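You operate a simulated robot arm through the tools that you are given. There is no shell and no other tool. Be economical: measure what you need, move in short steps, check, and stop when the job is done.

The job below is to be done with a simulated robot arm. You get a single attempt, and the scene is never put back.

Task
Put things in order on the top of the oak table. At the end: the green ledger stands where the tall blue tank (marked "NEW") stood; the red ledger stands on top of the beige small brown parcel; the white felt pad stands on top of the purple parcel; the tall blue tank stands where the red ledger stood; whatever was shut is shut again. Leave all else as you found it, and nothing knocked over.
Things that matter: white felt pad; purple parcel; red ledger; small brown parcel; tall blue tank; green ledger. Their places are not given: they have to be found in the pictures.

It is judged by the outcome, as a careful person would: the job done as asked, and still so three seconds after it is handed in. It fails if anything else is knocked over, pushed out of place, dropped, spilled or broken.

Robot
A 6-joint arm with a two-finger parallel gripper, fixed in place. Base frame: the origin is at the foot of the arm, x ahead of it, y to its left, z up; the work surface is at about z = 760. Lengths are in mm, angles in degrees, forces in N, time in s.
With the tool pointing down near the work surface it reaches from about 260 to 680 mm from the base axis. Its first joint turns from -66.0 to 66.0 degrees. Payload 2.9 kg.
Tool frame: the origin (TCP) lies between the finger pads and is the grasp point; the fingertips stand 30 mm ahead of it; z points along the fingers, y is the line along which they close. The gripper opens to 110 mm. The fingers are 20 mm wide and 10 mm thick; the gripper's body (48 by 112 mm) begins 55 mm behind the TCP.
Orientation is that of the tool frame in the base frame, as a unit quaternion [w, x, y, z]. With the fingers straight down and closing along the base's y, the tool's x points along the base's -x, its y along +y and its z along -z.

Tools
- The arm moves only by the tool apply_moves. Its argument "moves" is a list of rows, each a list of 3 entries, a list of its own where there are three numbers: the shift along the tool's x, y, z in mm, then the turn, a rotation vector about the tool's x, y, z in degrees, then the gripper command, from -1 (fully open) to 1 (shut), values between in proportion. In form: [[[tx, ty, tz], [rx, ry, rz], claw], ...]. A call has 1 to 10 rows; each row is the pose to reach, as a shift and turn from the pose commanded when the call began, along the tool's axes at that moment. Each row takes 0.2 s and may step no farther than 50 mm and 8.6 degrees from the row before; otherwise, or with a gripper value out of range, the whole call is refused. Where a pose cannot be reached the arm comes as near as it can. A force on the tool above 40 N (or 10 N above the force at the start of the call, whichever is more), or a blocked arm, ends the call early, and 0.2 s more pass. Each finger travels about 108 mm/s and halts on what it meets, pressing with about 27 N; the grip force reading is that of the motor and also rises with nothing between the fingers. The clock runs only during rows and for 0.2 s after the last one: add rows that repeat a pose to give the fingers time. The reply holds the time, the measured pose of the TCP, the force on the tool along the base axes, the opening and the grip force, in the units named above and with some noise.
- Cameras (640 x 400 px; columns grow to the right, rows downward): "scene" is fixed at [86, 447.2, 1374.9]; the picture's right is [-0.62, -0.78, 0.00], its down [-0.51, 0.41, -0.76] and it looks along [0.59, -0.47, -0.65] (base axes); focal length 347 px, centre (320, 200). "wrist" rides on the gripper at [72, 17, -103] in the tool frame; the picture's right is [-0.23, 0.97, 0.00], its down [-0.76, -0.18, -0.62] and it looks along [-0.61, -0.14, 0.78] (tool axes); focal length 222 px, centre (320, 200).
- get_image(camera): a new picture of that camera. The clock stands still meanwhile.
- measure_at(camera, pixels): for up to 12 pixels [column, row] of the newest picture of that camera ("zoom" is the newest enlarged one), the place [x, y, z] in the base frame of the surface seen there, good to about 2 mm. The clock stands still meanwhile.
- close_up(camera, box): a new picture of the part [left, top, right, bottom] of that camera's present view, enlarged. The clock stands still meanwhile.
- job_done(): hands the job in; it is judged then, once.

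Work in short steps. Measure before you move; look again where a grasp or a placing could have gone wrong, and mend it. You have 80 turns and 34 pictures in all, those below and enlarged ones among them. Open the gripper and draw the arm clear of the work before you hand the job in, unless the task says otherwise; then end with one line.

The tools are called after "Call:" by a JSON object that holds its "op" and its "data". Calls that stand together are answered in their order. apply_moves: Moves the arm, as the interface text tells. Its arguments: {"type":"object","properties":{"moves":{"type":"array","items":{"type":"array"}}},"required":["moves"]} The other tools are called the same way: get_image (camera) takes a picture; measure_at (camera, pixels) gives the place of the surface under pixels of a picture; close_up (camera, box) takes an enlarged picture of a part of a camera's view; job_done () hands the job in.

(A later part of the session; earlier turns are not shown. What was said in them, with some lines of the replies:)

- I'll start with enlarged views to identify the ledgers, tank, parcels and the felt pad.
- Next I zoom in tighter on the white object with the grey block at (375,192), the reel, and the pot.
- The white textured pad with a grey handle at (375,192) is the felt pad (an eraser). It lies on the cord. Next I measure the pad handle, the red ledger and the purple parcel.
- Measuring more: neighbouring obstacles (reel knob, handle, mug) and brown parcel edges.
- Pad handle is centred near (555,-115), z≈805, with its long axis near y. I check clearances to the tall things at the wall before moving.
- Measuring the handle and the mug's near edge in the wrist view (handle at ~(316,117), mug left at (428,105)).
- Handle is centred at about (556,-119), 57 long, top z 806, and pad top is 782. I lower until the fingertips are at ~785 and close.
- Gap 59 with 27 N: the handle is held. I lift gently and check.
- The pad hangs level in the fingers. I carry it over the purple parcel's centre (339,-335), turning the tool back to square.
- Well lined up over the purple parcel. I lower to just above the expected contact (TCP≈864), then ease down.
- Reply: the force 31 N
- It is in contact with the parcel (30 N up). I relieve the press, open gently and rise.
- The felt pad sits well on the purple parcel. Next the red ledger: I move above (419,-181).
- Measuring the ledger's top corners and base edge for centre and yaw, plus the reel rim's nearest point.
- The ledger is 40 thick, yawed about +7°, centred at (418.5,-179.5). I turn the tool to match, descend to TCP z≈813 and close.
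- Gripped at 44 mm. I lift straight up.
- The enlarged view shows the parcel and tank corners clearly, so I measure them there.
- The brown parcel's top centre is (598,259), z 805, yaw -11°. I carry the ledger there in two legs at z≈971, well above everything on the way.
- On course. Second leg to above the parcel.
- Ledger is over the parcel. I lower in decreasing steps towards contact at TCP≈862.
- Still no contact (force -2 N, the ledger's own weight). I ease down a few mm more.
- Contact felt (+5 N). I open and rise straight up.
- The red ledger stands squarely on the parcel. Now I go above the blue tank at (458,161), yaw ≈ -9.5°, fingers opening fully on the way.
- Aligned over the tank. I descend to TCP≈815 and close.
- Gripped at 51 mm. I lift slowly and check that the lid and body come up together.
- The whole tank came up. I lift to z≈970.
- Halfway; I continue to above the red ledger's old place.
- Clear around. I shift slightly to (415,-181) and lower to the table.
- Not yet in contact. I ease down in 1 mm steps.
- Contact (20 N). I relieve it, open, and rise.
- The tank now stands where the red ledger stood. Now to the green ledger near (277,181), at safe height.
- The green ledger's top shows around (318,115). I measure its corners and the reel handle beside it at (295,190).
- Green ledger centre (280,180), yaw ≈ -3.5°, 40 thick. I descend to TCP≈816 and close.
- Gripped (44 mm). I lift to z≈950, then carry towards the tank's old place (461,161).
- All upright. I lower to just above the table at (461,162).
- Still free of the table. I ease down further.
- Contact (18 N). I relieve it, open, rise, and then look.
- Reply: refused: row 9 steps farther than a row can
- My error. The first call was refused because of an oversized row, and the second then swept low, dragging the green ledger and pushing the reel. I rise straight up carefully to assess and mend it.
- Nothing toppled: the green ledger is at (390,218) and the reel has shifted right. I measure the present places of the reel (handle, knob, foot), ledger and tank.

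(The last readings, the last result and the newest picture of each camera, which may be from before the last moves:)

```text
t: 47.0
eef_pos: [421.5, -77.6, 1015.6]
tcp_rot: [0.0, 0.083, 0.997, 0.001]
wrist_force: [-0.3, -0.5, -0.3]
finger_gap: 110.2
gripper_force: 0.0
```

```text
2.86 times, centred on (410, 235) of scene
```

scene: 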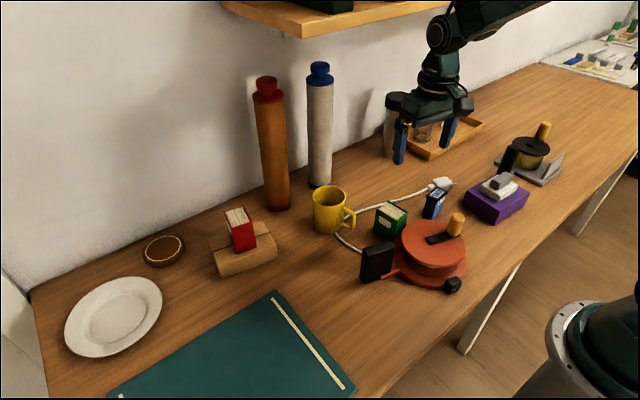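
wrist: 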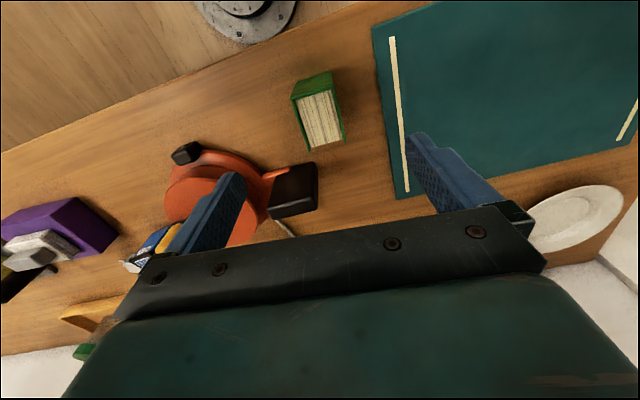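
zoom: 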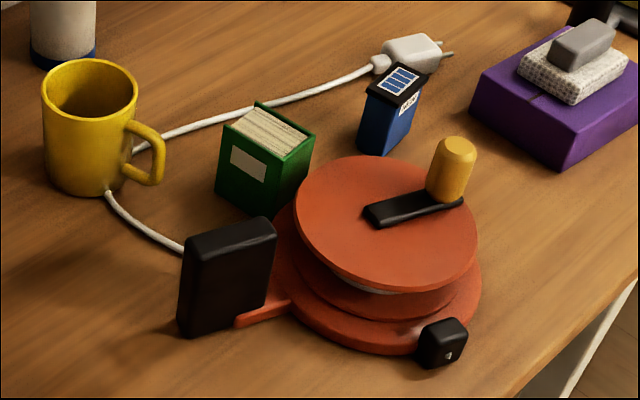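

I'll mend it: first carry the green ledger back to its place, then bring the reel back. I measure ledger, tank and reel features in this enlarged view.

Call:
{"op": "measure_at", "data": {"camera": "zoom", "pixels": [[225, 126], [257, 105], [311, 134], [281, 155], [268, 130], [374, 96], [400, 65], [426, 76], [399, 104], [456, 145], [444, 336], [230, 232]]}}

Call:
{"op": "measure_at", "data": {"camera": "zoom", "pixels": [[188, 240], [203, 232], [260, 218], [274, 231], [215, 238], [385, 160], [300, 210], [472, 240], [390, 287], [372, 212], [296, 190], [320, 260]]}}

```text
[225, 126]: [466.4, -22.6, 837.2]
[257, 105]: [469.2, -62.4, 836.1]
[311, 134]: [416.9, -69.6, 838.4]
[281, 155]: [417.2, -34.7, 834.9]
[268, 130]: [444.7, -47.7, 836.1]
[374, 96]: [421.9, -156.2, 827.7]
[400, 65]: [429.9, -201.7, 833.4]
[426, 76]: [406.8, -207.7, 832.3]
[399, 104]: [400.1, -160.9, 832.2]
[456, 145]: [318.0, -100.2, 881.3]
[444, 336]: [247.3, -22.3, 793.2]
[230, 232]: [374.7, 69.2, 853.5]
```

```text
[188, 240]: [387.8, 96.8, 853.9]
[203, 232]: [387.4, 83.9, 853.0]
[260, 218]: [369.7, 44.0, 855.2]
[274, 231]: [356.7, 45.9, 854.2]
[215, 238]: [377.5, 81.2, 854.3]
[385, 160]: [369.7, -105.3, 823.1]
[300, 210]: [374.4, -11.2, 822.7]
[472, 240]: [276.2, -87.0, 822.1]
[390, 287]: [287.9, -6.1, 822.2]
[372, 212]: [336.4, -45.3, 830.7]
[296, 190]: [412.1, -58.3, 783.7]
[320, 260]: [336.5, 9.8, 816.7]
```

The tank hasn't moved: still (415,-182). The green ledger is at (442.5,-47), yaw ≈ +9°. I go above it, turn, and descend with an 80 mm opening.

Call:
{"op": "apply_moves", "data": {"moves": [[[-8, 17, 0], [0, 0, -8], -0.45], [[-15.7, 33.4, 20], [0, 0, -16], -0.45], [[-15.7, 33.4, 60], [0, 0, -18.5], -0.45], [[-15.7, 33.4, 100], [0, 0, -18.5], -0.45], [[-15.7, 33.4, 120], [0, 0, -18.5], -0.45], [[-15.7, 33.4, 120], [0, 0, -18.5], -0.45]]}}

Call:
{"op": "get_image", "data": {"camera": "wrist"}}

```text
t: 48.4
eef_pos: [441.3, -44.7, 894.1]
tcp_rot: [-0.001, -0.079, 0.997, 0.001]
wrist_force: [-0.1, 0.6, 0.3]
finger_gap: 79.7
gripper_force: 0.0
```

```text
2 pictures are left
```

wrist: 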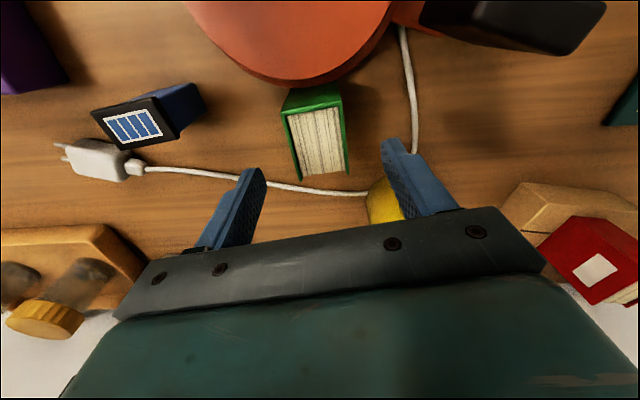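

Measuring the ledger's top here, and re-checking the tank.

Call:
{"op": "measure_at", "data": {"camera": "wrist", "pixels": [[283, 114], [342, 104], [348, 170], [302, 179], [315, 140], [312, 112], [95, 112], [155, 97], [173, 136], [112, 150], [420, 20], [500, 50]]}}

```text
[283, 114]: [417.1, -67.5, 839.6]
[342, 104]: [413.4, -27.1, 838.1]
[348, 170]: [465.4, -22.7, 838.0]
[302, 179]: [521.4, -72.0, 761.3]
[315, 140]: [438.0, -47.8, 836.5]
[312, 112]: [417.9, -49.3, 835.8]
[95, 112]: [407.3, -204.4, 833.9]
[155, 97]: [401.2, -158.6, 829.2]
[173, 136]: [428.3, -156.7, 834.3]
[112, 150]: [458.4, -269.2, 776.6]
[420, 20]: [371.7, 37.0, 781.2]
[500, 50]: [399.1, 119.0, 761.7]
```

Ledger centre (441,-45), yaw ≈ +5°. I trim the yaw, descend and grip.

Call:
{"op": "apply_moves", "data": {"moves": [[[0, 0, 35], [0, 0, 4], -0.45], [[0, 0, 65], [0, 0, 4], -0.45], [[0, 0, 78], [0, 0, 4], -0.45], [[0, 0, 78], [0, 0, 4], -0.1], [[0, 0, 78], [0, 0, 4], 0.4], [[0, 0, 78], [0, 0, 4], 0.8], [[0, 0, 78], [0, 0, 4], 0.8]]}}

```text
t: 50.0
eef_pos: [442.6, -45.7, 816.8]
tcp_rot: [-0.002, -0.044, 0.999, 0.001]
wrist_force: [1.3, 0.0, -1.5]
finger_gap: 43.9
gripper_force: 26.7
```

Gripped. I lift clear first.

Call:
{"op": "apply_moves", "data": {"moves": [[[0, 0, -10], [0, 0, 0], 0.8], [[0, 0, -45], [0, 0, 0], 0.8], [[0, 0, -90], [0, 0, 0], 0.8], [[0, 0, -135], [0, 0, 0], 0.8], [[0, 0, -135], [0, 0, 0], 0.8]]}}

```text
t: 51.2
eef_pos: [442.5, -45.7, 951.9]
tcp_rot: [-0.001, -0.044, 0.999, 0.001]
wrist_force: [0.8, -0.7, -2.2]
finger_gap: 43.9
gripper_force: 27.1
```

Now I carry it to (461,161) at this height (mug rim 855, ledger bottom ≈895).

Call:
{"op": "apply_moves", "data": {"moves": [[[-3, 15, 0], [0, 0, 1.5], 0.8], [[-8, 45, 0], [0, 0, 4], 0.8], [[-15, 82, 0], [0, 0, 7], 0.8], [[-22, 120, 0], [0, 0, 10], 0.8], [[-28, 157, 0], [0, 0, 13], 0.8], [[-34, 190, 0], [0, 0, 14.5], 0.8], [[-36.4, 204.6, 0], [0, 0, 14.5], 0.8], [[-36.4, 204.6, 0], [0, 0, 14.5], 0.8]]}}

```text
t: 53.0
eef_pos: [462.5, 161.2, 953.3]
tcp_rot: [-0.001, 0.084, 0.996, 0.0]
wrist_force: [0.3, 0.1, -2.8]
finger_gap: 44.1
gripper_force: 27.2
```

I lower towards the table.

Call:
{"op": "apply_moves", "data": {"moves": [[[0, 0, 40], [0, 0, 0], 0.8], [[0, 0, 80], [0, 0, 0], 0.8], [[0, 0, 115], [0, 0, 0], 0.8], [[0, 0, 130], [0, 0, 0], 0.8], [[0, 0, 135], [0, 0, 0], 0.8], [[0, 0, 136.5], [0, 0, 0], 0.8], [[0, 0, 136.5], [0, 0, 0], 0.8]]}}

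```text
t: 54.6
eef_pos: [460.8, 160.0, 817.5]
tcp_rot: [0.0, 0.083, 0.997, 0.001]
wrist_force: [-6.6, -1.1, 16.5]
finger_gap: 43.8
gripper_force: 27.8
```

Contact at 16 N. I release and rise straight up (all steps well under 50 mm), and wait for the reply.

Call:
{"op": "apply_moves", "data": {"moves": [[[0, 0, -0.8], [0, 0, 0], 0.8], [[0, 0, -0.8], [0, 0, 0], 0], [[0, 0, -0.8], [0, 0, 0], -0.4], [[0, 0, -0.8], [0, 0, 0], -0.4], [[0, 0, -20], [0, 0, 0], -0.4], [[0, 0, -60], [0, 0, 0], -0.4], [[0, 0, -100], [0, 0, 0], -0.4], [[0, 0, -140], [0, 0, 0], -0.4], [[0, 0, -140], [0, 0, 0], -0.4]]}}

```text
t: 56.6
eef_pos: [460.6, 157.4, 954.4]
tcp_rot: [-0.001, 0.083, 0.997, 0.001]
wrist_force: [-0.5, 0.2, -0.6]
finger_gap: 77.0
gripper_force: 0.1
```

The green ledger is back at the tank's place. Now the reel: it turned about -18° and its handle moved ≈46 mm in -y. I go above the handle (374,69), aligned with its long side, opening 84 mm.

Call:
{"op": "apply_moves", "data": {"moves": [[[24, -34, 0], [0, 0, 4], -0.53], [[48, -68, 0], [0, 0, 8], -0.53], [[70.8, -101.5, 0], [0, 0, 10.5], -0.53], [[70.8, -101.5, 30], [0, 0, 10.5], -0.53], [[70.8, -101.5, 60], [0, 0, 10.5], -0.53], [[70.8, -101.5, 60], [0, 0, 10.5], -0.53]]}}

```text
t: 58.0
eef_pos: [373.8, 72.5, 893.2]
tcp_rot: [-0.001, 0.173, 0.985, -0.001]
wrist_force: [1.2, 1.2, -1.0]
finger_gap: 84.0
gripper_force: 0.0
```

I descend to TCP≈840 over the handle and close onto its ends.

Call:
{"op": "apply_moves", "data": {"moves": [[[0, -3, 15], [0, 0, 0], -0.53], [[0, -3, 35], [0, 0, 0], -0.53], [[0, -3, 53], [0, 0, 0], -0.53], [[0, -3, 53], [0, 0, 0], -0.3], [[0, -3, 53], [0, 0, 0], 0], [[0, -3, 53], [0, 0, 0], 0.3], [[0, -3, 53], [0, 0, 0], 0.3]]}}

```text
t: 59.6
eef_pos: [372.6, 69.3, 842.3]
tcp_rot: [-0.001, 0.174, 0.985, 0.0]
wrist_force: [1.9, 0.2, 0.5]
finger_gap: 65.5
gripper_force: 27.3
```

Handle gripped (65.5 mm). I drag gently: a first short test.

Call:
{"op": "apply_moves", "data": {"moves": [[[1, 3.5, 0], [0, 0, -1], 0.3], [[2, 7, 0], [0, 0, -2], 0.3], [[3, 10.5, 0], [0, 0, -3], 0.3], [[3, 10.5, 0], [0, 0, -3], 0.3]]}}

```text
t: 60.6
eef_pos: [373.3, 81.0, 840.6]
tcp_rot: [-0.001, 0.148, 0.989, 0.0]
wrist_force: [-0.7, -0.7, 0.5]
finger_gap: 64.8
gripper_force: 27.1
```

It follows easily. I continue to (376,115), turning slowly along.

Call:
{"op": "apply_moves", "data": {"moves": [[[1, 4, 0], [0, 0, -2], 0.3], [[2, 9, 0], [0, 0, -4], 0.3], [[3.2, 14, 0], [0, 0, -6], 0.3], [[4.3, 19, 0], [0, 0, -8], 0.3], [[5.4, 24, 0], [0, 0, -10], 0.3], [[6.5, 29, 0], [0, 0, -12], 0.3], [[7.3, 33.3, 0], [0, 0, -14], 0.3], [[7.3, 33.3, 0], [0, 0, -14], 0.3]]}}

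```text
t: 62.4
eef_pos: [376.1, 112.7, 841.8]
tcp_rot: [-0.002, 0.026, 1.0, 0.0]
wrist_force: [0.6, -0.2, 0.6]
finger_gap: 65.0
gripper_force: 26.8
```

The gap stayed at 65, so the handle has turned with the gripper. I bring it the last bit to (367,115).

Call:
{"op": "apply_moves", "data": {"moves": [[[3, 1, 0], [0, 0, 0], 0.3], [[6, 2, 0], [0, 0, 0], 0.3], [[9, 2.5, 0], [0, 0, 0], 0.3], [[9, 2.5, 0], [0, 0, 0], 0.3]]}}

Call:
{"op": "close_up", "data": {"camera": "scene", "box": [280, 140, 480, 360]}}

```text
t: 63.4
eef_pos: [368.7, 117.0, 843.5]
tcp_rot: [0.0, 0.026, 1.0, 0.001]
wrist_force: [-0.4, -0.5, 0.1]
finger_gap: 64.8
gripper_force: 27.2
```

```text
1.82 times, centred on (380, 250) of scene
```

zoom: 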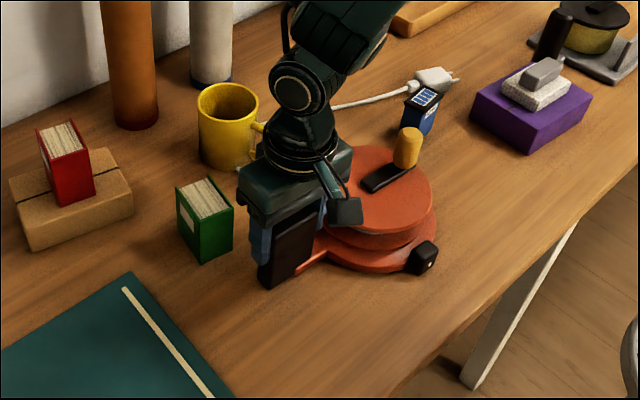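

Using the same framing as at the start: knob was at (404,127), now (408,133); foot was (422,247), now (423,256). Very near; I measure the residual.

Call:
{"op": "measure_at", "data": {"camera": "zoom", "pixels": [[408, 132], [404, 127], [422, 252], [431, 262], [262, 279], [285, 288], [390, 232], [432, 190], [345, 165], [205, 196], [420, 97], [352, 222]]}}

```text
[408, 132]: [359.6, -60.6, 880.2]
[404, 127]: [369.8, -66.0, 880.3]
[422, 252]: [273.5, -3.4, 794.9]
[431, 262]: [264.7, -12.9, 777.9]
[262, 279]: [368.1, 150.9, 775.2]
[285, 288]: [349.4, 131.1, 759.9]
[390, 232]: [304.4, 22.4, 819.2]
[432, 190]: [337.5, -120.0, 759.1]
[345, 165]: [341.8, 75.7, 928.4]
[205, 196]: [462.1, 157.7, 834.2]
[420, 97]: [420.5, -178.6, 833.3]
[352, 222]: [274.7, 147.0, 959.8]
```

Residual is about 8–10 mm at the knob/foot, so I nudge the handle by (+2,-5) with a +3° turn while still gripping.

Call:
{"op": "apply_moves", "data": {"moves": [[[-1, -2, 0], [0, 0, -1], 0.3], [[-1.7, -3.5, 0], [0, 0, -2], 0.3], [[-2.3, -5, 0], [0, 0, -3], 0.3], [[-2.3, -5, 0], [0, 0, -3.2], 0.3], [[-2.3, -5, 0], [0, 0, -3.2], 0.3]]}}

```text
t: 64.6
eef_pos: [370.2, 111.8, 842.5]
tcp_rot: [-0.001, -0.001, 1.0, 0.001]
wrist_force: [-0.2, 0.2, 0.2]
finger_gap: 65.2
gripper_force: 27.2
```

I release the handle and rise straight up.

Call:
{"op": "apply_moves", "data": {"moves": [[[0, 0, 0], [0, 0, 0], 0], [[0, 0, 0], [0, 0, 0], -0.5], [[0, 0, 0], [0, 0, 0], -0.5], [[0, 0, -20], [0, 0, 0], -0.5], [[0, 0, -60], [0, 0, 0], -0.5], [[0, 0, -100], [0, 0, 0], -0.5], [[0, 0, -140], [0, 0, 0], -0.5], [[0, 0, -165], [0, 0, 0], -0.5], [[0, 0, -165], [0, 0, 0], -0.5]]}}

```text
t: 66.6
eef_pos: [369.5, 111.8, 1008.3]
tcp_rot: [-0.001, -0.001, 1.0, 0.001]
wrist_force: [0.1, -0.2, -0.1]
finger_gap: 82.4
gripper_force: 0.0
```

At z≈1008, clear of everything. I move back to the starting area and take the last picture in the original framing.

Call:
{"op": "apply_moves", "data": {"moves": [[[-1, -40, 0], [0, 0, 0], -0.7], [[-3, -80, 0], [0, 0, 0], -1], [[-5, -120, 0], [0, 0, 0], -1], [[-7, -160, 0], [0, 0, 0], -1], [[-9, -200, 0], [0, 0, 0], -1], [[-9, -245, 0], [0, 0, 0], -1], [[-9, -245, 0], [0, 0, 0], -1]]}}

Call:
{"op": "close_up", "data": {"camera": "scene", "box": [280, 140, 480, 360]}}

```text
t: 68.2
eef_pos: [380.1, -131.5, 1005.7]
tcp_rot: [-0.001, -0.002, 1.0, 0.001]
wrist_force: [0.4, 0.3, -0.4]
finger_gap: 109.8
gripper_force: 0.1
```

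```text
1.82 times, centred on (380, 250) of scene
```

zoom: 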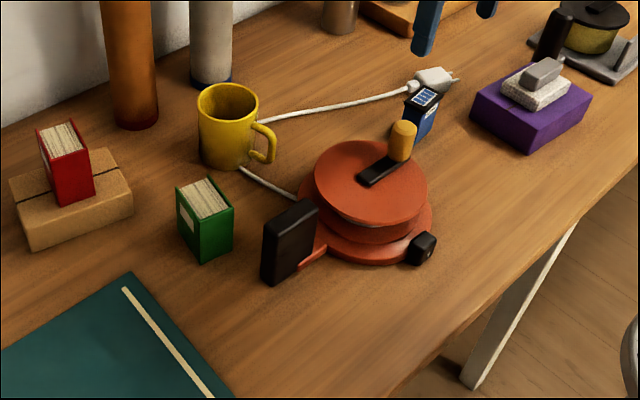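

The reel is back where it was: knob (404,127), foot (422,247) and handle (262–319,198–285) match the first picture. The ledgers, tank and felt pad stand in their places, and the arm is clear, so I hand in.

Call:
{"op": "job_done", "data": {}}

```text
The job is handed in.
```

The job is handed in with all four placements made, nothing knocked over, and nothing opened; one sweep of the arm moved too low and dragged the green ledger and pushed the red reel, but I put both back, and the reel matches the first picture by eye.
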